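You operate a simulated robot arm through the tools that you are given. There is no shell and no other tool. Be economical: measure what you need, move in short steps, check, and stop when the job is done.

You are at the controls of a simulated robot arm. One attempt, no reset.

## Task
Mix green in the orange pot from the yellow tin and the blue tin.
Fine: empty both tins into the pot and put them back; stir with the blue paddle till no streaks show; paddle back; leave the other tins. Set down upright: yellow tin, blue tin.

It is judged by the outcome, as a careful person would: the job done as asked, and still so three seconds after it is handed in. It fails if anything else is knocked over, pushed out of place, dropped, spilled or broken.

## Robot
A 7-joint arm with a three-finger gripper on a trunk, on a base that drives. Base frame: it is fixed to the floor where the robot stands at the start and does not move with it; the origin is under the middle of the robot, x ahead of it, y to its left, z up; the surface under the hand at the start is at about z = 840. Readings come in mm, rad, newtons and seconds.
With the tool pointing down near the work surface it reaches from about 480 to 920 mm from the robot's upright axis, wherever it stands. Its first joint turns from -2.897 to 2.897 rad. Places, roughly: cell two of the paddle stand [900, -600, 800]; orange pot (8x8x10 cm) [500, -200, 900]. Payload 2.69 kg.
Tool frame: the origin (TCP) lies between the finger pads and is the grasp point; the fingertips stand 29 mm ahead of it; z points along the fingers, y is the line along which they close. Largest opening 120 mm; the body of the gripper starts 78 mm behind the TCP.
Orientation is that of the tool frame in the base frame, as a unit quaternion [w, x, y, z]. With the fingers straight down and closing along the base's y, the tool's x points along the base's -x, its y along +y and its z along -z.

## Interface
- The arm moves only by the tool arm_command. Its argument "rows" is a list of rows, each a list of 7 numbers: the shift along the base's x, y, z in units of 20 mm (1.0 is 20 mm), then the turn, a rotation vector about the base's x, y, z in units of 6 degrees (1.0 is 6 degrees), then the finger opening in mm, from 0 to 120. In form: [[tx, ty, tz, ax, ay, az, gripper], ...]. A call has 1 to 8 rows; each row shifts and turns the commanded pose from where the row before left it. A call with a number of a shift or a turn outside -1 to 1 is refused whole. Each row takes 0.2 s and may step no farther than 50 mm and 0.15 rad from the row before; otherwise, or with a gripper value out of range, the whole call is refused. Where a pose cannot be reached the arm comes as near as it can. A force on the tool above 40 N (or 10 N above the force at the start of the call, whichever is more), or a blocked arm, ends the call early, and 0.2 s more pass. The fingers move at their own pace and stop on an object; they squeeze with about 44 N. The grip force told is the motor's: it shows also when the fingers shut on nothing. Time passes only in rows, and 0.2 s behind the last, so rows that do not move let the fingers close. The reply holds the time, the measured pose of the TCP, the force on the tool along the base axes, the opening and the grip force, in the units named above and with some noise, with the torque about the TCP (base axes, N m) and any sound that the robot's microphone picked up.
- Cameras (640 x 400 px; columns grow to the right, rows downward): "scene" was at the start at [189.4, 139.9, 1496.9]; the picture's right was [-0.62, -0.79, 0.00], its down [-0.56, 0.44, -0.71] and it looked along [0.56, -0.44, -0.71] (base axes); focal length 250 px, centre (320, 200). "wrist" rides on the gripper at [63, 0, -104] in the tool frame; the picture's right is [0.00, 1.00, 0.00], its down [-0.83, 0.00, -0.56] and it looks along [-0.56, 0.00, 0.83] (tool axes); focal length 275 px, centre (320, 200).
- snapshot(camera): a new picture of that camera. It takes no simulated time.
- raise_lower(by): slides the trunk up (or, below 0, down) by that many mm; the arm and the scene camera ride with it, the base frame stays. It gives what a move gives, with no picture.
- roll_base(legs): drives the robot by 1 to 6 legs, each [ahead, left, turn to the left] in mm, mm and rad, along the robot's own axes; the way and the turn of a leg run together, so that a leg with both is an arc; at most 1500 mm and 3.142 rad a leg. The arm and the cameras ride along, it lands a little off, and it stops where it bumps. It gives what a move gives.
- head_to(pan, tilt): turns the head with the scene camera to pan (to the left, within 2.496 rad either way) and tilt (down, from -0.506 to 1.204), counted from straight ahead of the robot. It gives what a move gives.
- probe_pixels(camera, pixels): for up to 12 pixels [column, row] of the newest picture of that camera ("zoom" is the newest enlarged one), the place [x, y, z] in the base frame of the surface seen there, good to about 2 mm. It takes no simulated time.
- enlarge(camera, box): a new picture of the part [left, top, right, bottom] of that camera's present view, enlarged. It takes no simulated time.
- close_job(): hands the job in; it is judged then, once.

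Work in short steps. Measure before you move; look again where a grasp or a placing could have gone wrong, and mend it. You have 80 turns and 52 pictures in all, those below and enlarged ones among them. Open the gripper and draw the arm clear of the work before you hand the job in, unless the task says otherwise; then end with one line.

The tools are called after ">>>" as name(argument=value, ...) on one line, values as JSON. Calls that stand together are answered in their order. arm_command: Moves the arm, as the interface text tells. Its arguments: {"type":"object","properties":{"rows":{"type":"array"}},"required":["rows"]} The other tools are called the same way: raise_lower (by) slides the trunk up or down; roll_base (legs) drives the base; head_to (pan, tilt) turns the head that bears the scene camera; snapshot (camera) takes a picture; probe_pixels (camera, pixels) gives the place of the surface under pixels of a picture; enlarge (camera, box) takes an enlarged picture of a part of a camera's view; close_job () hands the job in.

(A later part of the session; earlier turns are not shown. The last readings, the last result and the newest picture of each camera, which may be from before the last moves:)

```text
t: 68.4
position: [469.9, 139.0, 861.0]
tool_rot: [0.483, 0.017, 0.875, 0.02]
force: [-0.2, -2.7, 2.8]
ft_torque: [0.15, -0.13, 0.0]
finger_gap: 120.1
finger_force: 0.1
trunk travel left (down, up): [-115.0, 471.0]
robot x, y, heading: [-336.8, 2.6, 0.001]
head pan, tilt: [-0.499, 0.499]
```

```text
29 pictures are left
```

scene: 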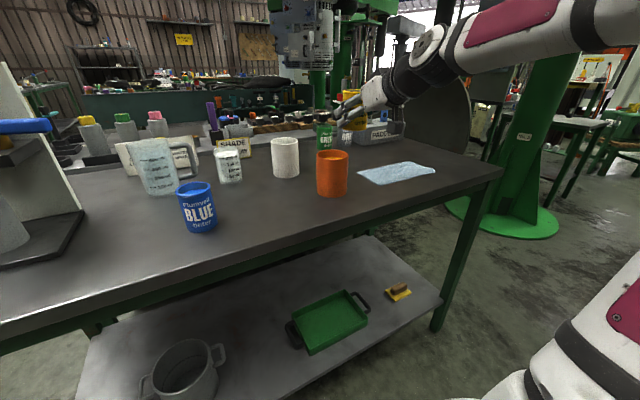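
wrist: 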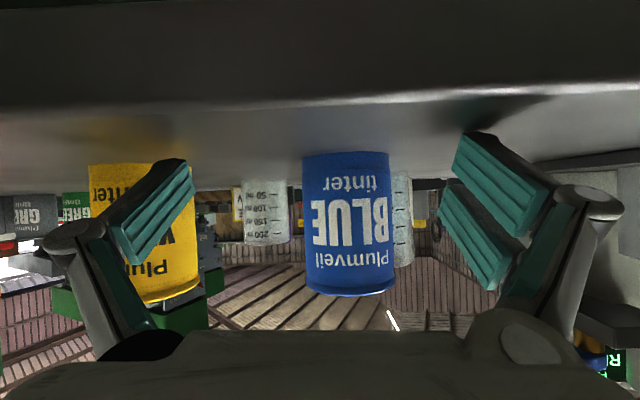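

The arm drifted low (z 861) with light contact at the table edge. I raise it and move forward a little to regain the commanded pose.

>>> arm_command(rows=[[0.5, 0, 0.5, 0, 0, 0, 120], [0.5, 0, 0, 0, 0, 0, 120], [0, 0, 0, 0, 0, 0, 120]])

>>> snapshot(camera="wrist")

```text
t: 69.2
position: [486.9, 141.2, 880.3]
tool_rot: [0.495, 0.008, 0.869, 0.014]
force: [-0.8, 0.0, -0.2]
ft_torque: [0.01, -0.01, 0.01]
finger_gap: 120.0
finger_force: 0.1
trunk travel left (down, up): [-115.0, 471.0]
robot x, y, heading: [-338.9, 1.1, 0.001]
head pan, tilt: [-0.499, 0.499]
```

```text
28 pictures are left
```

wrist: 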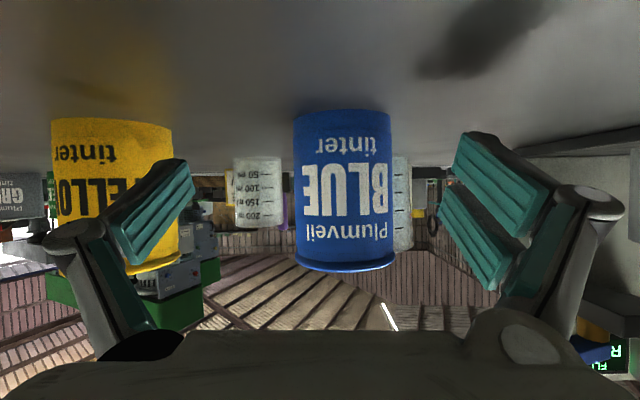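

Free again. The blue tin is centred at column 342, so I probe its edges to get y.

>>> probe_pixels(camera="wrist", pixels=[[297, 190], [388, 190], [342, 190], [344, 260], [344, 120], [500, 200], [620, 250], [560, 140]])

```text
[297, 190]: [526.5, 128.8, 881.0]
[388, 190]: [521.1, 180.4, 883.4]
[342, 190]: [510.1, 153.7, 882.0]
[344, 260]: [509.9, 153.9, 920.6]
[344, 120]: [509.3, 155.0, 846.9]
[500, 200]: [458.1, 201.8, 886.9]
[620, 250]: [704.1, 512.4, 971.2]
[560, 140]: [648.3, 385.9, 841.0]
```

The blue tin is centred at about (538,154). I correct the orientation, align y first, then advance.

>>> arm_command(rows=[[0, 0.65, 0, -0.24, -0.2, 0.1, 120], [0.6, 0, 0, 0, 0, 0, 120], [0.6, 0, -0.2, 0, 0, 0, 120], [0.7, 0, -0.2, 0, 0, 0, 120], [0.65, 0, 0, 0, 0, 0, 120]])

>>> snapshot(camera="wrist")

```text
t: 70.4
position: [534.6, 161.4, 879.4]
tool_rot: [0.512, -0.012, 0.859, 0.004]
force: [0.0, -0.5, 0.1]
ft_torque: [0.0, -0.02, 0.02]
finger_gap: 119.8
finger_force: 0.0
trunk travel left (down, up): [-115.0, 471.0]
robot x, y, heading: [-337.3, -1.0, 0.006]
head pan, tilt: [-0.499, 0.499]
```

```text
27 pictures are left
```

wrist: 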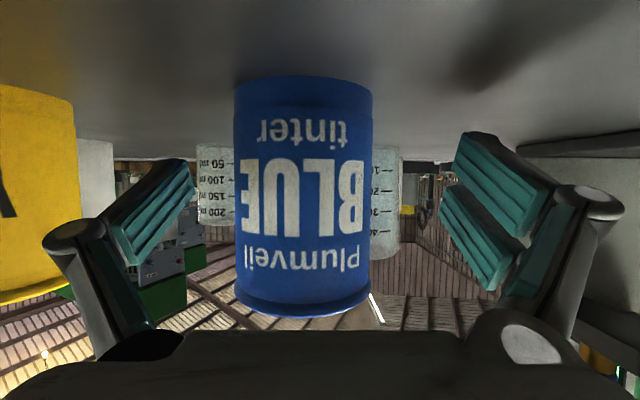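

The pose caught up with the earlier command, so I undo the excess: y −7.5 mm, the orientation tweak reversed, and a small trim of x and z.

>>> arm_command(rows=[[0, -0.38, -0.15, 0.24, 0.2, -0.1, 120], [0.15, 0, -0.2, 0, 0, 0, 120], [0, 0, 0, 0, 0, 0, 120]])

>>> snapshot(camera="wrist")

```text
t: 71.2
position: [538.6, 155.1, 870.5]
tool_rot: [0.504, 0.0, 0.864, 0.01]
force: [-0.7, 0.0, -0.4]
ft_torque: [-0.01, 0.03, 0.0]
finger_gap: 119.8
finger_force: 0.1
trunk travel left (down, up): [-115.0, 471.0]
robot x, y, heading: [-340.9, 0.5, -0.0]
head pan, tilt: [-0.499, 0.499]
```

```text
26 pictures are left
```

wrist: 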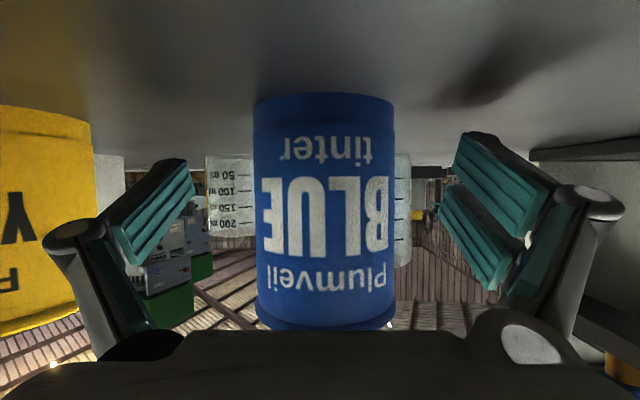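

The tin is at column 324, nearly centred. I nudge 2 mm, close and lift slightly.

>>> arm_command(rows=[[0, 0.1, 0.05, 0, 0, 0, 90], [0, 0, 0, 0, 0, 0, 70], [0, 0, 0, 0, 0, 0, 60], [0, 0, 0, 0, 0, 0, 45], [0, 0, 0, 0, 0, 0, 45], [0, 0, 0, 0, 0, 0, 45]])

>>> arm_command(rows=[[0, 0, 0.3, 0, 0, 0, 45], [0, 0, 0.6, 0, 0, 0, 45], [0, 0, 0.8, 0, 0, 0, 45], [0, 0, 0.9, 0, 0, 0, 45], [0, 0, 0.9, 0, 0, 0, 45], [0, 0, 0.9, 0, 0, 0, 45], [0, 0, 0.9, 0, 0, 0, 45], [0, 0, 0.9, 0, 0, 0, 45]])

>>> snapshot(camera="wrist")

```text
t: 72.6
position: [538.6, 154.4, 876.3]
tool_rot: [0.504, 0.004, 0.863, 0.016]
force: [2.1, -6.0, 9.7]
ft_torque: [-0.52, 0.0, 0.14]
finger_gap: 58.3
finger_force: 43.7
trunk travel left (down, up): [-115.0, 471.0]
robot x, y, heading: [-339.4, -3.1, 0.007]
head pan, tilt: [-0.499, 0.499]
```

```text
t: 74.2
position: [550.2, 132.5, 955.1]
tool_rot: [0.474, 0.034, 0.878, 0.058]
force: [-1.0, -0.1, -2.1]
ft_torque: [-0.02, 0.02, -0.03]
finger_gap: 58.3
finger_force: 43.5
trunk travel left (down, up): [-115.0, 471.0]
robot x, y, heading: [-339.5, 0.3, 0.002]
head pan, tilt: [-0.499, 0.499]
stopped in row 7: the arm was blocked; the commanded pose is now the measured one
```

```text
25 pictures are left
```

wrist: 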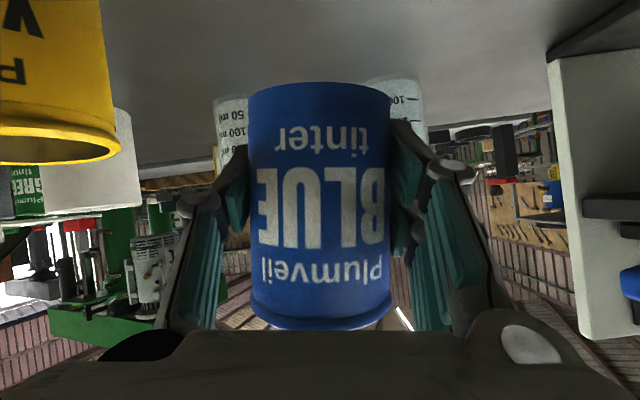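

The tin is held and clear of the table, but the arm was blocked and skewed about 7° (not enough to spill). I ease up and right in small steps while straightening.

>>> arm_command(rows=[[0, -0.3, 0.4, 0, 0, 0, 45], [0, -0.3, 0.5, -0.25, -0.16, 0, 45], [0, -0.3, 0.5, -0.25, -0.16, 0, 45], [0, -0.3, 0.5, -0.25, -0.16, 0, 45], [0, 0, 0, -0.25, -0.16, 0, 45]])

>>> snapshot(camera="scene")

```text
t: 75.4
position: [551.1, 105.0, 989.6]
tool_rot: [0.499, 0.012, 0.866, 0.02]
force: [0.3, -0.3, -2.0]
ft_torque: [-0.02, -0.02, -0.03]
finger_gap: 58.0
finger_force: 44.1
trunk travel left (down, up): [-115.0, 471.0]
robot x, y, heading: [-336.9, -3.0, 0.006]
head pan, tilt: [-0.499, 0.499]
```

```text
24 pictures are left
```

scene: 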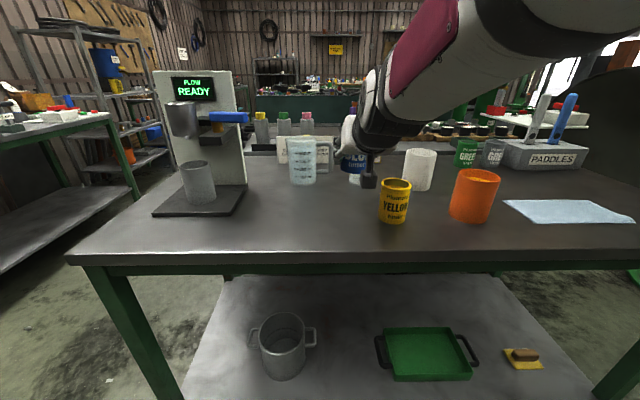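

The tin is upright and clear of everything. I carry it right to the pouring position at z≈1012.

>>> arm_command(rows=[[0, -0.3, 0.4, -0.14, -0.11, 0, 45], [0, -0.6, 0.4, 0, 0, 0, 45], [-0.1, -0.8, 0.3, 0, 0, 0, 45], [0, -0.9, 0, 0, 0, 0, 45], [0, -0.9, 0, 0, 0, 0, 45], [0, -0.9, 0, 0, 0, 0, 45], [0, -0.9, 0, 0, 0, 0, 45], [0, -0.9, 0, 0, 0, 0, 45]])

>>> arm_command(rows=[[0, -0.9, 0, 0, 0, 0, 45], [0, -0.9, 0, 0, 0, 0, 45], [0, -0.9, 0, 0, 0, 0, 45], [0, -0.9, 0, 0, 0, 0, 45], [0, -0.9, 0, 0, 0, 0, 45], [0, -0.9, 0, 0, 0, 0, 45], [0, -0.9, 0, 0, 0, 0, 45], [0, -0.9, 0, 0, 0, 0, 45]])

>>> arm_command(rows=[[0, -0.9, 0, 0, 0, 0, 45], [0, -0.9, 0, 0, 0, 0, 45], [0, -0.7, 0, 0, 0, 0, 45], [0, -0.5, 0, 0, 0, 0, 45]])

```text
t: 77.2
position: [545.7, -12.5, 1016.9]
tool_rot: [0.51, -0.001, 0.86, 0.006]
force: [-0.1, -0.7, -1.8]
ft_torque: [-0.01, 0.0, -0.01]
finger_gap: 58.1
finger_force: 43.8
trunk travel left (down, up): [-115.0, 471.0]
robot x, y, heading: [-339.3, 0.0, 0.004]
head pan, tilt: [-0.499, 0.499]
```

```text
t: 79.0
position: [546.7, -156.1, 1016.5]
tool_rot: [0.512, 0.001, 0.859, 0.006]
force: [0.3, -0.1, -1.9]
ft_torque: [-0.02, -0.01, -0.02]
finger_gap: 58.4
finger_force: 43.0
trunk travel left (down, up): [-115.0, 471.0]
robot x, y, heading: [-340.2, -0.1, 0.001]
head pan, tilt: [-0.499, 0.499]
```

```text
t: 80.0
position: [546.1, -217.4, 1014.9]
tool_rot: [0.511, 0.0, 0.86, 0.006]
force: [0.0, -0.1, -1.4]
ft_torque: [0.02, 0.0, -0.01]
finger_gap: 58.4
finger_force: 44.5
trunk travel left (down, up): [-115.0, 471.0]
robot x, y, heading: [-340.0, 0.3, 0.003]
head pan, tilt: [-0.499, 0.499]
```

The weight reads a little lighter than yellow did, so I check the picture for a spill.

>>> snapshot(camera="scene")

>>> enlarge(camera="scene", box=[260, 80, 460, 210])

```text
23 pictures are left
```

scene: 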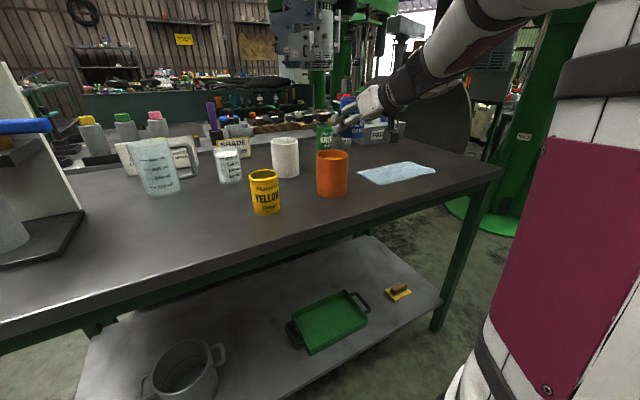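

```text
3.08 times, centred on (360, 145) of scene
```

zoom: 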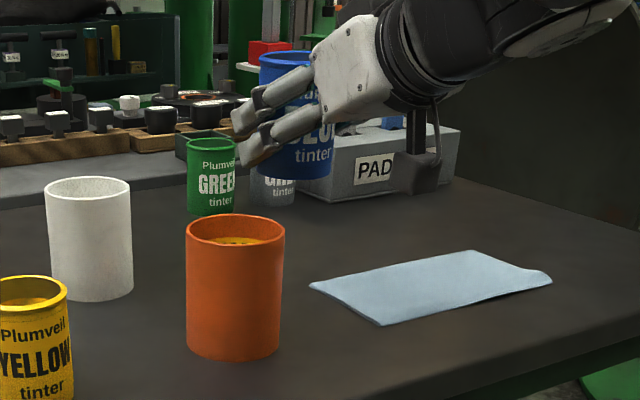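

No spill anywhere. I repeat the same pour: tilt to about 22°, then on slowly.

>>> arm_command(rows=[[0.1, -0.1, -0.1, -0.9, 0, 0, 45], [0, -0.15, -0.1, -0.9, 0, 0, 45], [0, -0.1, -0.15, -0.9, 0, 0, 45], [0, -0.1, -0.15, -0.9, 0, 0, 45]])

>>> arm_command(rows=[[0, -0.06, 0, -0.5, 0, 0, 45], [0, -0.06, 0, -0.5, 0, 0, 45], [0, -0.06, 0, -0.5, 0, 0, 45], [0, -0.06, 0, -0.5, 0, 0, 45], [0, -0.06, 0, -0.5, 0, 0, 45], [0, -0.06, 0, -0.5, 0, 0, 45], [0, -0.06, 0, -0.5, 0, 0, 45], [0, -0.06, 0, -0.5, 0, 0, 45]])

>>> enlarge(camera="scene", box=[260, 80, 460, 210])

```text
t: 81.0
position: [548.1, -226.2, 1005.8]
tool_rot: [0.502, -0.095, 0.845, -0.157]
force: [0.7, -0.3, -1.3]
ft_torque: [0.01, 0.0, 0.0]
finger_gap: 58.2
finger_force: 44.7
trunk travel left (down, up): [-115.0, 471.0]
robot x, y, heading: [-335.3, 2.0, 0.004]
head pan, tilt: [-0.499, 0.499]
```

```text
t: 82.8
position: [547.6, -232.7, 1007.5]
tool_rot: [0.48, -0.176, 0.808, -0.293]
force: [-0.6, 0.8, -2.2]
ft_torque: [-0.05, 0.02, 0.01]
finger_gap: 58.3
finger_force: 43.5
out of reach, approached as far as the arm can: row 8
trunk travel left (down, up): [-115.0, 471.0]
robot x, y, heading: [-340.9, -3.1, 0.004]
head pan, tilt: [-0.499, 0.499]
```

```text
3.08 times, centred on (360, 145) of scene
```

zoom: 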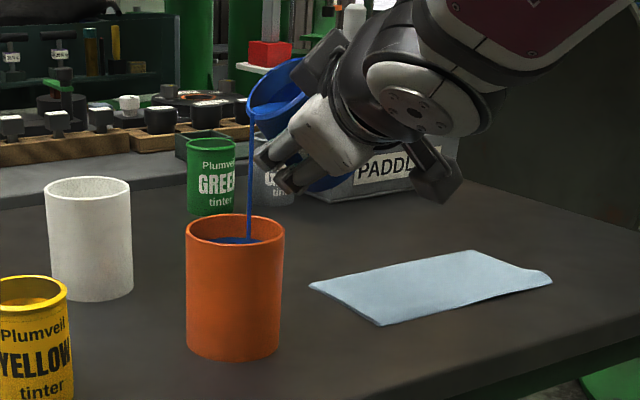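

The pour is falling centred into the pot. One row reported a reach limit, so I continue in a short step and watch.

>>> arm_command(rows=[[0, 0, 0, -0.5, 0, 0, 45], [0, 0, 0, -0.5, 0, 0, 45], [0, 0, 0, -0.5, 0, 0, 45], [0, 0, 0, -0.5, 0, 0, 45]])

>>> enlarge(camera="scene", box=[260, 60, 460, 210])

```text
t: 83.8
position: [543.3, -232.9, 1021.1]
tool_rot: [0.487, -0.186, 0.794, -0.313]
force: [-0.6, 0.3, -2.6]
ft_torque: [0.02, -0.01, -0.01]
finger_gap: 58.3
finger_force: 43.9
out of reach, approached as far as the arm can: row 1, 2, 3, 4
trunk travel left (down, up): [-115.0, 471.0]
robot x, y, heading: [-337.9, -1.3, 0.001]
head pan, tilt: [-0.499, 0.499]
```

```text
2.67 times, centred on (360, 135) of scene
```

zoom: 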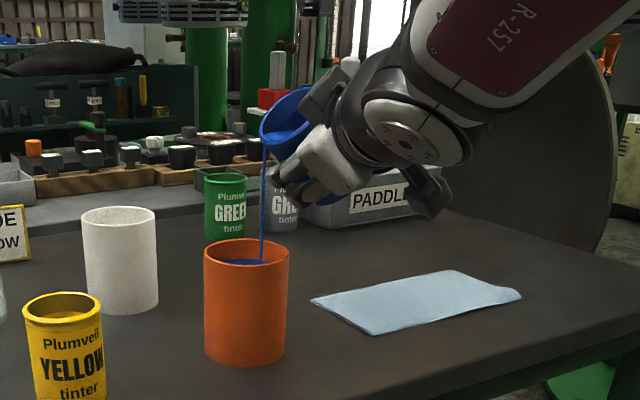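

The arm hits a joint limit near 42°. I'll bring the tin back upright, then pour by rolling about the tool's own axis, which uses only the last joint.

>>> arm_command(rows=[[0, 0.03, 0, 1, 0, 0, 45], [0, 0.03, 0, 1, 0, 0, 45], [0, 0.03, 0, 1, 0, 0, 45], [0, 0.03, 0, 1, 0, 0, 45], [0, 0.03, 0, 1, 0, 0, 45], [0, 0.03, 0, 1, 0, 0, 45], [0, 0.03, 0, 1, 0, 0, 45], [0, 0.03, 0, 1, 0, 0, 45]])

>>> enlarge(camera="scene", box=[260, 60, 460, 210])

```text
t: 85.6
position: [542.7, -228.4, 1021.3]
tool_rot: [0.518, 0.019, 0.855, 0.023]
force: [-0.5, -0.2, -2.2]
ft_torque: [-0.02, 0.0, 0.02]
finger_gap: 58.4
finger_force: 43.8
trunk travel left (down, up): [-115.0, 471.0]
robot x, y, heading: [-341.1, 1.3, 0.003]
head pan, tilt: [-0.499, 0.499]
```

```text
2.67 times, centred on (360, 135) of scene
```

zoom: 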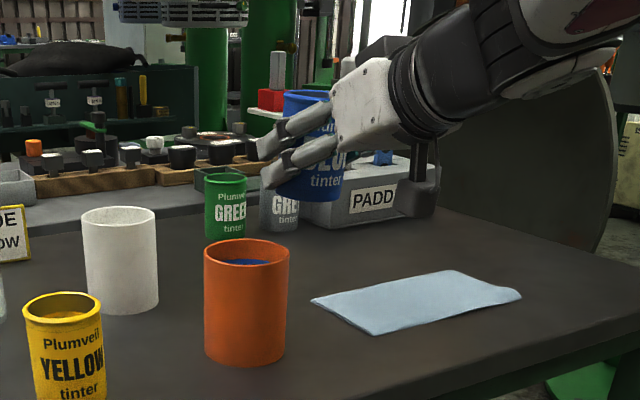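

Upright again, with blue in the pot and no spill. I roll about the tool axis, starting with 42°, and shift so the lip stays over the pot.

>>> arm_command(rows=[[0.1, 0.02, 0, -0.88, 0, 0.46, 45], [0.1, 0.02, 0, -0.88, 0, 0.46, 45], [0.1, 0.02, 0, -0.88, 0, 0.46, 45], [0.1, 0.02, 0, -0.88, 0, 0.46, 45], [0.1, 0.02, 0, -0.88, 0, 0.46, 45], [0.12, 0.02, 0, -0.88, 0, 0.46, 45], [0.12, 0.02, 0, -0.88, 0, 0.46, 45]])

>>> enlarge(camera="scene", box=[260, 60, 460, 210])

```text
t: 87.2
position: [557.0, -225.1, 1021.7]
tool_rot: [0.487, -0.287, 0.809, -0.162]
force: [0.5, -0.1, -2.3]
ft_torque: [0.0, -0.02, 0.01]
finger_gap: 58.3
finger_force: 43.9
trunk travel left (down, up): [-115.0, 471.0]
robot x, y, heading: [-341.5, -1.3, 0.004]
head pan, tilt: [-0.499, 0.499]
```

```text
2.67 times, centred on (360, 135) of scene
```

zoom: 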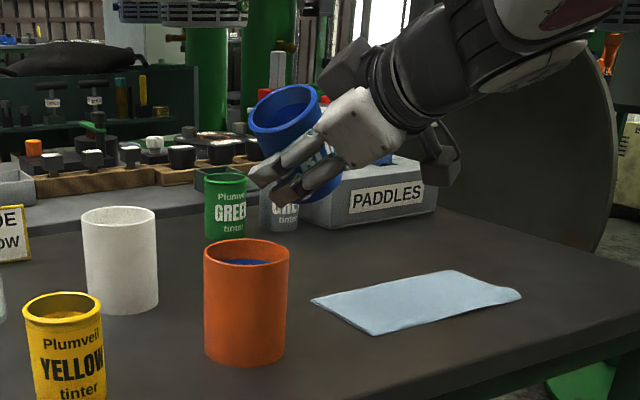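

The roll works and the lip is near pouring. I continue slowly to about 66°.

>>> arm_command(rows=[[0.05, 0, 0, -0.44, 0, 0.23, 45], [0.05, 0, 0, -0.44, 0, 0.23, 45], [0.05, 0, 0, -0.44, 0, 0.23, 45], [0.05, 0, 0, -0.44, 0, 0.23, 45], [0.05, 0, 0, -0.44, 0, 0.23, 45], [0.05, 0, 0, -0.44, 0, 0.23, 45], [0.05, 0, 0, -0.44, 0, 0.23, 45], [0.05, 0, 0, -0.44, 0, 0.23, 45]])

>>> enlarge(camera="scene", box=[260, 60, 460, 210])

```text
t: 89.0
position: [565.4, -225.8, 1022.7]
tool_rot: [0.438, -0.448, 0.734, -0.262]
force: [0.3, -0.1, -1.5]
ft_torque: [-0.02, -0.01, 0.02]
finger_gap: 58.3
finger_force: 43.7
trunk travel left (down, up): [-115.0, 471.0]
robot x, y, heading: [-340.8, -2.4, -0.002]
head pan, tilt: [-0.499, 0.499]
```

```text
2.67 times, centred on (360, 135) of scene
```

zoom: 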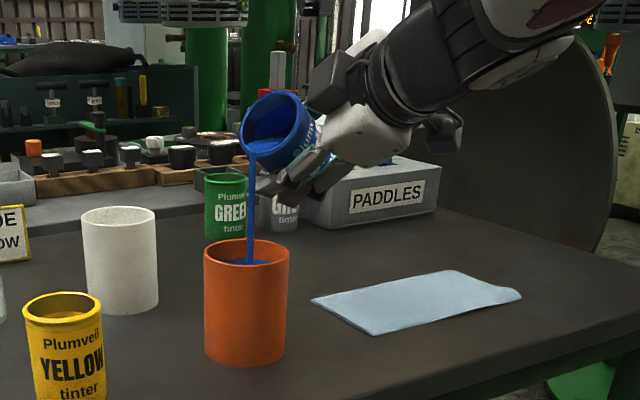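

The stream is centred. I continue to about 90° and then about 114°.

>>> arm_command(rows=[[0.04, 0.03, 0, -0.44, 0, 0.23, 45], [0.04, 0.03, 0, -0.44, 0, 0.23, 45], [0.04, 0.03, 0, -0.44, 0, 0.23, 45], [0.04, 0.03, 0, -0.44, 0, 0.23, 45], [0.04, 0.03, 0, -0.44, 0, 0.23, 45], [0.04, 0.03, 0, -0.44, 0, 0.23, 45], [0.04, 0.03, 0, -0.44, 0, 0.23, 45], [0.04, 0.03, 0, -0.44, 0, 0.23, 45]])

>>> arm_command(rows=[[0.03, 0.07, 0, -0.44, 0, 0.23, 45], [0.03, 0.07, 0, -0.44, 0, 0.23, 45], [0.03, 0.07, 0, -0.44, 0, 0.23, 45], [0.03, 0.07, 0, -0.44, 0, 0.23, 45], [0.02, 0.07, 0, -0.44, 0, 0.23, 45], [0.02, 0.07, 0, -0.44, 0, 0.23, 45], [0.02, 0.07, 0, -0.44, 0, 0.23, 45], [0.02, 0.07, 0, -0.44, 0, 0.23, 45]])

>>> enlarge(camera="scene", box=[260, 60, 460, 210])

```text
t: 90.8
position: [572.4, -220.0, 1022.4]
tool_rot: [0.372, -0.589, 0.628, -0.347]
force: [0.2, 0.1, -0.7]
ft_torque: [-0.01, -0.01, 0.03]
finger_gap: 58.0
finger_force: 43.5
trunk travel left (down, up): [-115.0, 471.0]
robot x, y, heading: [-341.0, 0.3, 0.005]
head pan, tilt: [-0.499, 0.499]
```

```text
t: 92.6
position: [578.1, -211.7, 1012.1]
tool_rot: [-0.299, 0.691, -0.52, 0.404]
force: [0.6, 1.1, -0.8]
ft_torque: [0.0, 0.0, -0.01]
finger_gap: 58.1
finger_force: 43.9
out of reach, approached as far as the arm can: row 5
trunk travel left (down, up): [-115.0, 471.0]
robot x, y, heading: [-338.8, 0.1, 0.006]
head pan, tilt: [-0.499, 0.499]
```

```text
2.67 times, centred on (360, 135) of scene
```

zoom: 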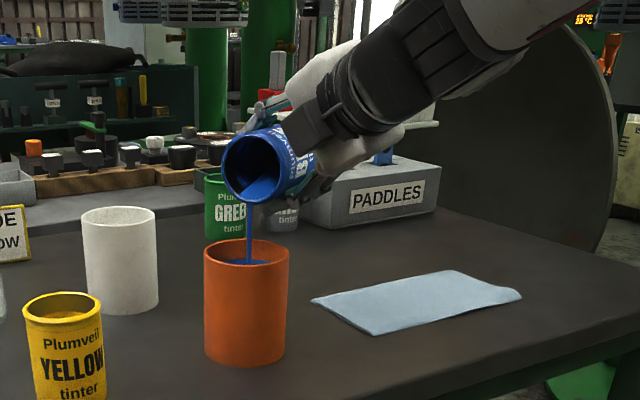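

The tilt is about 95° with a thin centred stream. I continue to roll while rising a little.

>>> arm_command(rows=[[0, 0.08, 0.05, -0.44, 0, 0.23, 45], [0, 0.08, 0.05, -0.44, 0, 0.23, 45], [0, 0.08, 0.05, -0.44, 0, 0.23, 45], [0, 0.08, 0.05, -0.44, 0, 0.23, 45], [0, 0.08, 0.05, -0.44, 0, 0.23, 45], [0, 0.08, 0.05, -0.44, 0, 0.23, 45], [0, 0.08, 0.05, -0.44, 0, 0.23, 45], [0, 0.08, 0.05, -0.44, 0, 0.23, 45]])

>>> enlarge(camera="scene", box=[260, 60, 460, 210])

```text
t: 94.4
position: [578.8, -197.8, 1020.3]
tool_rot: [-0.205, 0.781, -0.367, 0.462]
force: [-0.2, -0.5, -0.9]
ft_torque: [-0.04, 0.01, 0.02]
finger_gap: 58.4
finger_force: 44.0
trunk travel left (down, up): [-115.0, 471.0]
robot x, y, heading: [-333.4, -2.4, 0.002]
head pan, tilt: [-0.499, 0.499]
```

```text
2.67 times, centred on (360, 135) of scene
```

zoom: 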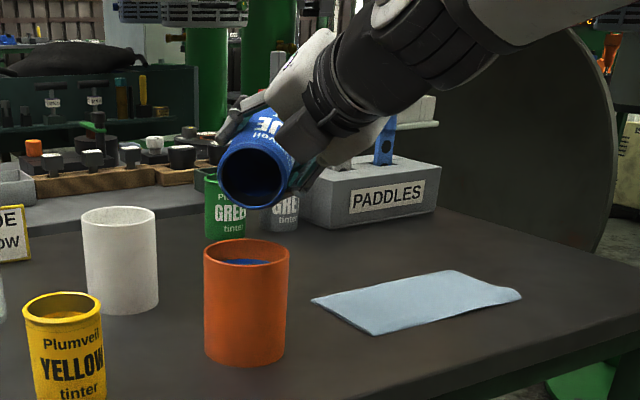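

The stream has ended at about 109° tilt. I roll another 20° with a slight pitch up to drain the last of it, then dwell.

>>> arm_command(rows=[[0, 0.08, 0, -0.44, 0, 0.23, 45], [0, 0.08, 0, -0.44, 0, 0.23, 45], [0, 0.08, 0, -0.44, 0, 0.23, 45], [0, 0.08, 0, -0.44, 0, 0.23, 45], [0, 0.08, 0, -0.44, 0, 0.23, 45], [0, 0.08, 0, -0.44, 0, 0.23, 45], [0, 0, 0.1, 0, -0.7, 0, 45], [0, 0, 0.1, 0, -0.7, 0, 45]])

>>> arm_command(rows=[[0, 0, 0, 0, 0, 0, 45], [0, 0, 0, 0, 0, 0, 45], [0, 0, 0, 0, 0, 0, 45], [0, 0, 0, 0, 0, 0, 45], [0, 0, 0, 0, 0, 0, 45], [0, 0, 0, 0, 0, 0, 45], [0, 0, 0, 0, 0, 0, 45], [0, 0, 0, 0, 0, 0, 45]])

>>> enlarge(camera="scene", box=[260, 60, 460, 210])

```text
t: 96.2
position: [579.0, -189.5, 1025.0]
tool_rot: [-0.147, 0.788, -0.233, 0.551]
force: [0.0, 0.1, -1.1]
ft_torque: [-0.01, 0.01, -0.01]
finger_gap: 58.0
finger_force: 44.7
trunk travel left (down, up): [-115.0, 471.0]
robot x, y, heading: [-341.0, -4.2, 0.001]
head pan, tilt: [-0.499, 0.499]
```

```text
t: 98.0
position: [578.7, -189.6, 1026.1]
tool_rot: [-0.145, 0.787, -0.235, 0.551]
force: [0.2, -0.1, -0.9]
ft_torque: [-0.01, -0.01, 0.03]
finger_gap: 58.2
finger_force: 43.8
trunk travel left (down, up): [-115.0, 471.0]
robot x, y, heading: [-338.1, 1.1, 0.001]
head pan, tilt: [-0.499, 0.499]
```

```text
2.67 times, centred on (360, 135) of scene
```

zoom: 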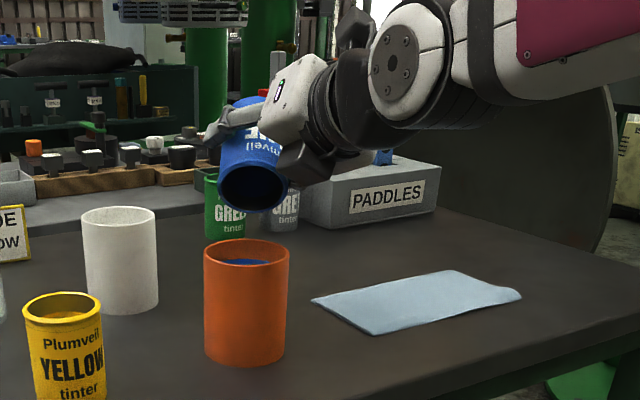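

The blue tin is empty. I reverse the pitch and roll, keeping the lip over the pot.

>>> arm_command(rows=[[0, 0, 0, 0, 0.7, 0, 45], [0, 0, 0, 0, 0.7, 0, 45], [0, -0.15, 0, 0.88, 0, -0.46, 45], [0, -0.15, 0, 0.88, 0, -0.46, 45], [0, -0.15, 0, 0.88, 0, -0.46, 45], [0, -0.15, 0, 0.88, 0, -0.46, 45], [0, -0.15, 0, 0.88, 0, -0.46, 45], [0, -0.15, 0, 0.88, 0, -0.46, 45]])

>>> arm_command(rows=[[0, -0.15, 0, 0.88, 0, -0.46, 45], [0, -0.15, 0, 0.88, 0, -0.46, 45], [0, -0.15, 0, 0.88, 0, -0.46, 45], [0, -0.15, 0, 0.88, 0, -0.46, 45], [0, -0.15, 0, 0.88, 0, -0.46, 45], [0, -0.15, 0, 0.88, 0, -0.46, 45], [0, 0, 0, 0.88, 0, -0.46, 45], [0, 0, 0, 0.88, 0, -0.46, 45]])

>>> arm_command(rows=[[-0.15, 0, 0, 0.88, 0, -0.46, 45], [-0.15, 0, 0, 0.88, 0, -0.46, 45], [-0.15, 0, 0, 0.88, 0, -0.46, 45], [-0.15, 0, 0, 0.88, 0, -0.46, 45], [-0.15, 0, 0, 0.88, 0, -0.46, 45], [-0.15, 0, 0, 0.88, 0, -0.46, 45], [-0.15, 0, 0, 0.88, 0, -0.46, 45], [-0.15, 0, 0, 0.88, 0, -0.46, 45]])

>>> arm_command(rows=[[-0.15, 0, 0.1, 0.88, 0, -0.46, 45], [-0.15, 0, 0.1, 0.88, 0, -0.46, 45], [-0.15, 0, 0.1, 0.88, 0, -0.46, 45], [-0.15, 0, 0.1, 0.88, 0, -0.46, 45]])

```text
t: 99.8
position: [578.2, -208.2, 1024.1]
tool_rot: [-0.277, 0.716, -0.484, 0.42]
force: [0.2, -0.7, -1.6]
ft_torque: [-0.01, 0.0, -0.04]
finger_gap: 58.1
finger_force: 44.2
trunk travel left (down, up): [-115.0, 471.0]
robot x, y, heading: [-336.3, -0.2, 0.006]
head pan, tilt: [-0.499, 0.499]
```

```text
t: 101.6
position: [578.7, -225.5, 1024.8]
tool_rot: [0.43, -0.466, 0.727, -0.262]
force: [0.3, -0.6, -1.0]
ft_torque: [0.0, 0.02, -0.02]
finger_gap: 58.1
finger_force: 43.6
trunk travel left (down, up): [-115.0, 471.0]
robot x, y, heading: [-338.7, -3.2, 0.005]
head pan, tilt: [-0.499, 0.499]
```

```text
t: 103.4
position: [554.4, -224.2, 1024.2]
tool_rot: [0.512, -0.135, 0.846, -0.061]
force: [-0.6, -0.4, -0.8]
ft_torque: [0.02, 0.02, 0.03]
finger_gap: 58.3
finger_force: 43.9
trunk travel left (down, up): [-115.0, 471.0]
robot x, y, heading: [-338.2, 0.2, 0.0]
head pan, tilt: [-0.499, 0.499]
```

```text
t: 104.4
position: [541.6, -224.3, 1031.6]
tool_rot: [0.52, 0.043, 0.852, 0.046]
force: [-0.1, 0.6, -0.9]
ft_torque: [0.0, 0.0, 0.0]
finger_gap: 58.0
finger_force: 43.4
trunk travel left (down, up): [-115.0, 471.0]
robot x, y, heading: [-339.9, -1.9, 0.005]
head pan, tilt: [-0.499, 0.499]
```

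The tin is nearly upright. I correct the residual ~6°, then drive the base left 160 mm so the blue spot sits in a comfortable part of the workspace.

>>> arm_command(rows=[[0, 0, 0, -0.44, 0.18, 0.18, 45], [0, 0, 0, -0.43, 0.18, 0.18, 45], [0, 0, 0, 0, 0, 0, 45]])

>>> roll_base(legs=[[0, 160, 0]])

>>> arm_command(rows=[[0, 0.9, 0, 0, 0, 0, 45], [0, 0.9, 0, 0, 0, 0, 45], [0, 0.9, 0, 0, 0, 0, 45], [0, 0.9, 0, 0, 0, 0, 45], [0, 0.9, 0, 0, 0, 0, 45], [0, 0.9, 0, 0, 0, 0, 45], [0, 0.9, 0, 0, 0, 0, 45], [0, 0.9, 0, 0, 0, 0, 45]])

```text
t: 105.2
position: [542.8, -224.7, 1034.0]
tool_rot: [0.504, 0.003, 0.864, 0.016]
force: [-0.1, 0.8, -0.3]
ft_torque: [-0.02, 0.01, 0.01]
finger_gap: 58.1
finger_force: 43.9
trunk travel left (down, up): [-115.0, 471.0]
robot x, y, heading: [-342.2, -4.8, 0.003]
head pan, tilt: [-0.499, 0.499]
```

```text
t: 106.6
position: [542.9, -64.6, 1032.4]
tool_rot: [0.504, 0.001, 0.864, 0.018]
force: [-0.3, -0.4, -0.7]
ft_torque: [-0.01, 0.02, 0.0]
finger_gap: 58.3
finger_force: 44.2
trunk travel left (down, up): [-115.0, 471.0]
robot x, y, heading: [-340.1, 159.7, 0.007]
head pan, tilt: [-0.499, 0.499]
```

```text
t: 108.4
position: [542.5, 80.2, 1033.4]
tool_rot: [0.504, 0.002, 0.864, 0.017]
force: [-1.1, -1.1, -1.3]
ft_torque: [0.02, 0.0, -0.02]
finger_gap: 58.2
finger_force: 44.2
trunk travel left (down, up): [-115.0, 471.0]
robot x, y, heading: [-341.4, 159.5, 0.007]
head pan, tilt: [-0.499, 0.499]
```

I move to y≈154 and down to about z 884.

>>> arm_command(rows=[[-0.2, 0.93, -0.5, 0, 0, 0, 45], [0, 0.93, -1, 0, 0, 0, 45], [0, 0.93, -1, 0, 0, 0, 45], [0, 0.92, -1, 0, 0, 0, 45], [0, 0, -1, 0, 0, 0, 45], [0, 0, -1, 0, 0, 0, 45], [0, 0, -1, 0, 0, 0, 45], [0, 0, -0.9, 0, 0, 0, 45]])

>>> snapshot(camera="wrist")

```text
t: 110.2
position: [536.7, 146.9, 899.0]
tool_rot: [0.503, 0.004, 0.864, 0.015]
force: [-0.8, -0.2, 0.0]
ft_torque: [-0.06, 0.01, -0.01]
finger_gap: 58.3
finger_force: 43.6
out of reach, approached as far as the arm can: row 4, 5, 6
trunk travel left (down, up): [-115.0, 471.0]
robot x, y, heading: [-341.5, 155.2, 0.004]
head pan, tilt: [-0.499, 0.499]
```

```text
13 pictures are left
```

wrist: 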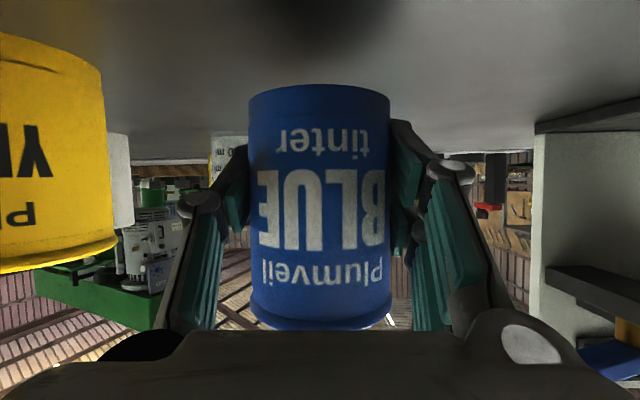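

I let it settle with a slight descent to see where the command really stands.

>>> arm_command(rows=[[0, 0.1, -0.2, 0, 0, 0, 45], [0, 0.1, -0.2, 0, 0, 0, 45]])

```text
t: 110.8
position: [536.4, 151.6, 891.0]
tool_rot: [0.504, 0.003, 0.863, 0.017]
force: [-0.5, 0.7, -1.1]
ft_torque: [-0.03, -0.01, 0.02]
finger_gap: 58.3
finger_force: 44.3
trunk travel left (down, up): [-115.0, 471.0]
robot x, y, heading: [-339.7, 159.6, 0.002]
head pan, tilt: [-0.499, 0.499]
```

Tracking is exact now, so I lower the remaining ~14 mm.

>>> arm_command(rows=[[0.06, 0.12, -0.4, 0, 0, 0, 45], [0, 0, -0.2, 0, 0, 0, 45], [0, 0, -0.1, 0, 0, 0, 45]])

```text
t: 111.6
position: [538.5, 154.5, 876.4]
tool_rot: [0.504, 0.002, 0.864, 0.017]
force: [0.4, -0.3, 0.2]
ft_torque: [0.02, 0.01, 0.01]
finger_gap: 58.2
finger_force: 44.6
trunk travel left (down, up): [-115.0, 471.0]
robot x, y, heading: [-337.4, 160.7, 0.002]
head pan, tilt: [-0.499, 0.499]
```

>>> arm_command(rows=[[0, 0, -0.05, 0, 0, 0, 45], [0, 0, -0.05, 0, 0, 0, 45]])

```text
t: 112.2
position: [539.3, 154.3, 875.4]
tool_rot: [0.504, 0.003, 0.863, 0.017]
force: [0.1, 0.0, 1.4]
ft_torque: [-0.06, 0.0, 0.0]
finger_gap: 58.2
finger_force: 44.0
trunk travel left (down, up): [-115.0, 471.0]
robot x, y, heading: [-343.8, 155.2, 0.005]
head pan, tilt: [-0.499, 0.499]
```

The first touch reads about 1.4 N. I go one small step more.

>>> arm_command(rows=[[0, 0, -0.04, 0, 0, 0, 45], [0, 0, 0, 0, 0, 0, 45]])

```text
t: 112.8
position: [537.9, 156.0, 874.8]
tool_rot: [0.504, 0.001, 0.863, 0.017]
force: [-0.5, -0.7, 7.5]
ft_torque: [-0.27, 0.11, -0.01]
finger_gap: 58.2
finger_force: 44.1
trunk travel left (down, up): [-115.0, 471.0]
robot x, y, heading: [-338.8, 159.7, 0.006]
head pan, tilt: [-0.499, 0.499]
```

Contact at 7.5 N. I release and back straight out.

>>> arm_command(rows=[[0, 0, 0, 0, 0, 0, 61], [0, 0, 0, 0, 0, 0, 70], [0, 0, 0, 0, 0, 0, 95], [0, 0, 0, 0, 0, 0, 120], [0, 0, 0, 0, 0, 0, 120]])

>>> arm_command(rows=[[-0.8, 0, 0, 0, 0, 0, 120], [-0.8, 0, 0.1, 0, 0, 0, 120], [-0.8, 0, 0.1, 0, 0, 0, 120], [-0.8, 0, 0.2, 0, 0, 0, 120]])

>>> snapshot(camera="wrist")

```text
t: 114.0
position: [537.7, 155.0, 875.0]
tool_rot: [0.504, 0.002, 0.863, 0.017]
force: [-0.2, -0.8, -0.1]
ft_torque: [-0.03, -0.01, -0.01]
finger_gap: 119.9
finger_force: 0.1
trunk travel left (down, up): [-115.0, 471.0]
robot x, y, heading: [-344.2, 158.2, 0.003]
head pan, tilt: [-0.499, 0.499]
```

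```text
t: 115.0
position: [474.4, 155.8, 882.6]
tool_rot: [0.503, 0.003, 0.864, 0.016]
force: [-0.2, 0.2, -0.2]
ft_torque: [0.03, 0.01, 0.0]
finger_gap: 119.9
finger_force: 0.0
trunk travel left (down, up): [-115.0, 471.0]
robot x, y, heading: [-339.5, 164.0, 0.002]
head pan, tilt: [-0.499, 0.499]
```

```text
12 pictures are left
```

wrist: 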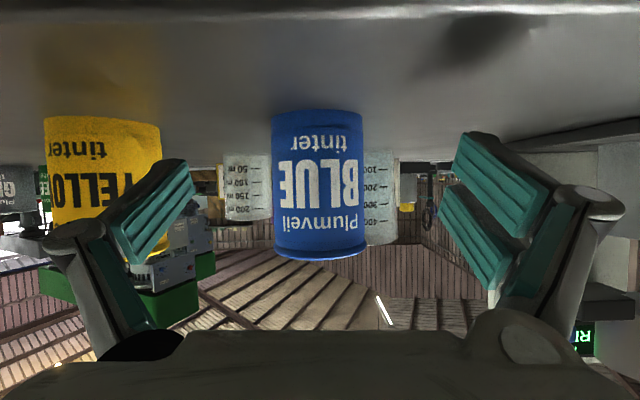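

Both tins are back and upright. Next is the paddle: I raise the trunk, pitch the tool straight down and pull the arm back.

>>> raise_lower(by=235)

>>> arm_command(rows=[[0, 0, 0.2, 0, 1, 0, 120], [-0.5, 0, 0, 0, 1, 0, 120], [-0.8, 0, 0, 0, 1, 0, 120], [-0.8, 0, 0, 0, 1, 0, 120], [-0.8, 0, 0, 0, 1, 0, 120], [-0.8, 0, 0, 0, 1, 0, 120], [-0.8, 0, 0, 0, 1, 0, 120]])

>>> arm_command(rows=[[-0.8, 0, 0, 0, 1, 0, 120], [-0.8, 0, 0, 0, 1, 0, 120], [-0.8, 0, 0, 0, 1, 0, 120], [-0.5, 0, 0, 0, 0, 0, 120]])

>>> roll_base(legs=[[0, -680, 0], [340, 0, 0]])

```text
t: 117.5
position: [473.9, 154.1, 1117.2]
tool_rot: [0.503, 0.002, 0.864, 0.017]
force: [-0.4, 0.5, -0.4]
ft_torque: [-0.03, 0.01, -0.04]
finger_gap: 120.5
finger_force: 0.1
trunk travel left (down, up): [-350.0, 236.0]
robot x, y, heading: [-343.6, 160.7, 0.003]
head pan, tilt: [-0.499, 0.499]
```

```text
t: 119.1
position: [383.8, 154.7, 1120.5]
tool_rot: [0.16, 0.008, 0.987, 0.016]
force: [0.3, 0.8, 0.3]
ft_torque: [0.01, 0.01, 0.0]
finger_gap: 119.7
finger_force: 0.0
trunk travel left (down, up): [-350.0, 236.0]
robot x, y, heading: [-340.6, 156.7, 0.004]
head pan, tilt: [-0.499, 0.499]
```

```text
t: 120.1
position: [326.2, 153.5, 1120.8]
tool_rot: [0.004, 0.01, 1.0, 0.013]
force: [-0.6, 0.3, 0.5]
ft_torque: [0.0, 0.02, -0.02]
finger_gap: 120.1
finger_force: 0.0
trunk travel left (down, up): [-350.0, 236.0]
robot x, y, heading: [-335.5, 155.8, 0.001]
head pan, tilt: [-0.499, 0.499]
```

```text
t: 125.6
position: [668.8, -518.9, 1121.2]
tool_rot: [0.005, 0.011, 1.0, 0.014]
force: [-0.7, 0.4, -0.3]
ft_torque: [-0.02, -0.01, 0.0]
finger_gap: 120.0
finger_force: 0.0
trunk travel left (down, up): [-350.0, 236.0]
robot x, y, heading: [2.6, -511.1, 0.006]
head pan, tilt: [-0.499, 0.499]
```

The robot is at (3,-511). I aim the head to see the paddles and pot together.

>>> head_to(pan=0.1, tilt=0.6)

>>> snapshot(camera="scene")

>>> snapshot(camera="wrist")

```text
t: 126.6
position: [668.5, -519.2, 1120.4]
tool_rot: [0.005, 0.01, 1.0, 0.014]
force: [0.7, -0.4, 0.8]
ft_torque: [-0.03, -0.01, 0.02]
finger_gap: 119.8
finger_force: 0.1
trunk travel left (down, up): [-350.0, 236.0]
robot x, y, heading: [6.0, -516.3, 0.002]
head pan, tilt: [0.099, 0.6]
```

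```text
11 pictures are left
```

scene: 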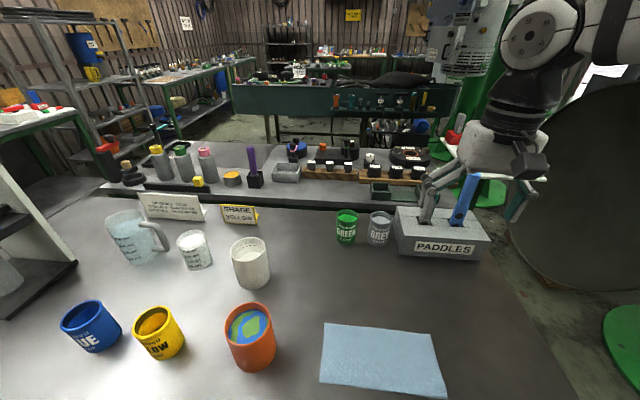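

```text
10 pictures are left
```

wrist: 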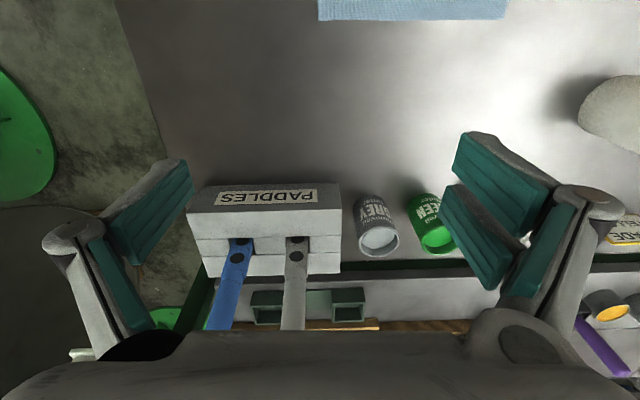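

The pot shows yellow and blue streaks with room below its rim, and the tins are fine. I probe the blue paddle's width and position in both views.

>>> probe_pixels(camera="wrist", pixels=[[218, 270], [226, 270], [235, 270], [243, 270], [231, 255], [251, 255], [229, 300], [212, 310], [238, 243], [295, 243], [208, 325], [232, 325]])

>>> probe_pixels(camera="scene", pixels=[[472, 175], [468, 190], [462, 205], [458, 220], [464, 180], [474, 190], [250, 330], [245, 345], [250, 317], [265, 335]])

```text
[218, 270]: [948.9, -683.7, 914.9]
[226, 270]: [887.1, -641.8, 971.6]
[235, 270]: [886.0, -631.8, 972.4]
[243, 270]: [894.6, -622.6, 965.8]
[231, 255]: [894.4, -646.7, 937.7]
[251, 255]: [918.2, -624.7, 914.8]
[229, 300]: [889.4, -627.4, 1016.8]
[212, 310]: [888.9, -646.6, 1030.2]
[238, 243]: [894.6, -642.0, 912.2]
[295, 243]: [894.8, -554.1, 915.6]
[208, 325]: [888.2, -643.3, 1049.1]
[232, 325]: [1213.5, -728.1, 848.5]
```

```text
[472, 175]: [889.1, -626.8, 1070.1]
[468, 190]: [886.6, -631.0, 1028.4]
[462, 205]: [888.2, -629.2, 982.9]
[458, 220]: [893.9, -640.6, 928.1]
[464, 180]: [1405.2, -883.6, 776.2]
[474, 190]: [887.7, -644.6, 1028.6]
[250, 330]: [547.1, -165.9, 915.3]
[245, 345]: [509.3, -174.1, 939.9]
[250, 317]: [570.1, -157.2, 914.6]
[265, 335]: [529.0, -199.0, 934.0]
```

Handle centre is about (898,-635) with the top at z 1080, and the paint level is 915 against a rim of 940. I straighten the tool, rise to 1150 and move above the paddle with the fingers at 60 mm.

>>> arm_command(rows=[[0, 0, 0.75, -0.27, 0.1, 0.19, 60], [0, 0, 0.75, 0, 0, 0, 60], [0.96, -0.48, 0, 0, 0, 0, 60], [0.96, -0.48, 0, 0, 0, 0, 60], [0.96, -0.48, 0, 0, 0, 0, 60], [0.96, -0.48, 0, 0, 0, 0, 60], [0.96, -0.48, 0, 0, 0, 0, 60], [0.96, -0.48, 0, 0, 0, 0, 60]])

>>> arm_command(rows=[[0.96, -0.48, 0, 0, 0, 0, 60], [0.96, -0.48, 0, 0, 0, 0, 60], [0.96, -0.48, 0, 0, 0, 0, 60], [0.96, -0.48, 0, 0, 0, 0, 60], [0.96, -0.48, 0, 0, 0, 0, 60], [0.9, -0.5, 0, 0, 0, 0, 60]])

>>> snapshot(camera="wrist")

```text
t: 128.4
position: [785.1, -576.4, 1150.0]
tool_rot: [-0.001, 0.001, 1.0, -0.001]
force: [0.7, -0.3, 0.9]
ft_torque: [0.0, 0.02, 0.0]
finger_gap: 60.1
finger_force: 0.1
trunk travel left (down, up): [-350.0, 236.0]
robot x, y, heading: [1.8, -517.6, 0.003]
head pan, tilt: [0.099, 0.6]
```

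```text
t: 129.8
position: [898.2, -634.3, 1151.5]
tool_rot: [-0.001, 0.0, 1.0, 0.0]
force: [0.2, -0.8, 0.2]
ft_torque: [0.06, -0.03, 0.01]
finger_gap: 60.1
finger_force: 0.0
trunk travel left (down, up): [-350.0, 236.0]
robot x, y, heading: [1.4, -518.0, 0.004]
head pan, tilt: [0.099, 0.6]
```

```text
9 pictures are left
```

wrist: 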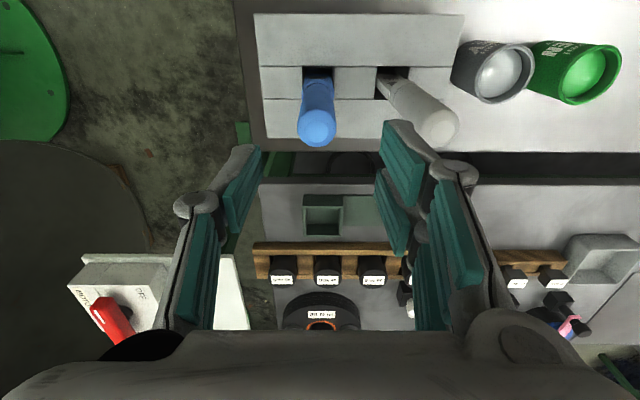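

The paddle top appears at (317,128), nearly centred. I probe its exact centre.

>>> probe_pixels(camera="wrist", pixels=[[317, 130], [301, 125], [334, 125], [317, 144], [317, 112], [317, 95], [305, 85], [331, 85], [440, 128], [317, 120]])

```text
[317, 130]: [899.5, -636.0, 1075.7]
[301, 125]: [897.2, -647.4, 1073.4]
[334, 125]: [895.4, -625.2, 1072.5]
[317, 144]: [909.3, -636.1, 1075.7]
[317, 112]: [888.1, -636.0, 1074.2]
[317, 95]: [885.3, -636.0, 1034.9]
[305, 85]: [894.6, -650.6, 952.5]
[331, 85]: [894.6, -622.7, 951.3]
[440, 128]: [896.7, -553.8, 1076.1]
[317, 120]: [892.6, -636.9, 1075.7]
```

Handle centre is (897.5,-636), top 1076. I descend to z 1045 and close.

>>> arm_command(rows=[[0, -0.09, -0.9, 0, 0, 0, 60], [0, 0, -0.9, 0, 0, 0, 60], [0, 0, -0.9, 0, 0, 0, 60], [0, 0, -0.9, 0, 0, 0, 60], [0, 0, -0.9, 0, 0, 0, 60], [0, 0, -0.8, 0, 0, 0, 60]])

>>> arm_command(rows=[[0, 0, 0, 0, 0, 0, 30], [0, 0, 0, 0, 0, 0, 10], [0, 0, 0, 0, 0, 0, 10], [0, 0, 0, 0, 0, 0, 10]])

>>> arm_command(rows=[[0, 0, 0.4, 0, 0, 0, 10], [0, 0, 0.8, 0, 0, 0, 10], [0, 0, 0.9, 0, 0, 0, 10], [0, 0, 0.9, 0, 0, 0, 10], [0, 0, 0.9, 0, 0, 0, 10], [0, 0, 0.9, 0, 0, 0, 10], [0, 0, 0.9, 0, 0, 0, 10], [0, 0, 0.9, 0, 0, 0, 10]])

>>> snapshot(camera="scene")

```text
t: 131.2
position: [897.6, -636.5, 1045.1]
tool_rot: [-0.001, 0.0, 1.0, 0.0]
force: [-0.2, 0.8, 0.3]
ft_torque: [0.01, 0.04, 0.0]
finger_gap: 60.0
finger_force: 0.1
trunk travel left (down, up): [-350.0, 236.0]
robot x, y, heading: [3.5, -511.5, 0.002]
head pan, tilt: [0.099, 0.6]
```

```text
t: 132.2
position: [897.8, -636.8, 1044.7]
tool_rot: [-0.001, 0.002, 1.0, -0.001]
force: [-0.2, 0.0, -0.4]
ft_torque: [-0.01, 0.04, 0.0]
finger_gap: 26.3
finger_force: 44.3
trunk travel left (down, up): [-350.0, 236.0]
robot x, y, heading: [0.6, -515.5, 0.004]
head pan, tilt: [0.099, 0.6]
```

```text
t: 134.0
position: [898.3, -637.9, 1176.6]
tool_rot: [-0.001, 0.002, 1.0, -0.001]
force: [1.0, -0.7, -1.5]
ft_torque: [0.03, 0.04, -0.01]
finger_gap: 26.1
finger_force: 44.1
trunk travel left (down, up): [-350.0, 236.0]
robot x, y, heading: [2.9, -519.6, 0.005]
head pan, tilt: [0.099, 0.6]
```

```text
8 pictures are left
```

scene: 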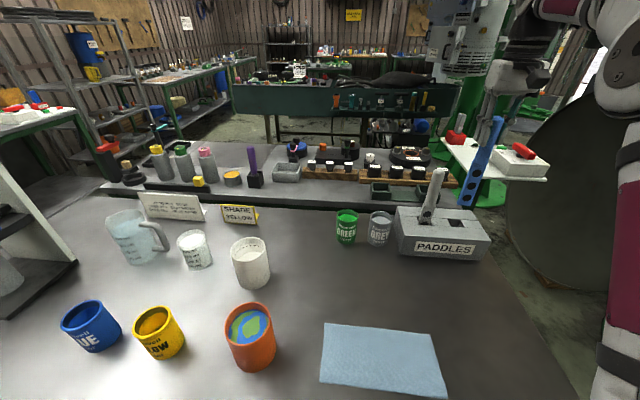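

The paddle is out of the stand. I probe its lower end near (462,205) to learn its length.

>>> probe_pixels(camera="scene", pixels=[[463, 206], [465, 203], [467, 199], [470, 192], [476, 175], [460, 208], [460, 206], [466, 206], [497, 120]])

```text
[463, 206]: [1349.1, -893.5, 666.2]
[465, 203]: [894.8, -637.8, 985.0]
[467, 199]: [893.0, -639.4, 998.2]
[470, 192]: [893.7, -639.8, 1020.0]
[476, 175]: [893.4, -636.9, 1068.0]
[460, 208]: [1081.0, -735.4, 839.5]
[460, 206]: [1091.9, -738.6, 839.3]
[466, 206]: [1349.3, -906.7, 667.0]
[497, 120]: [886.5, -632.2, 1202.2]
```

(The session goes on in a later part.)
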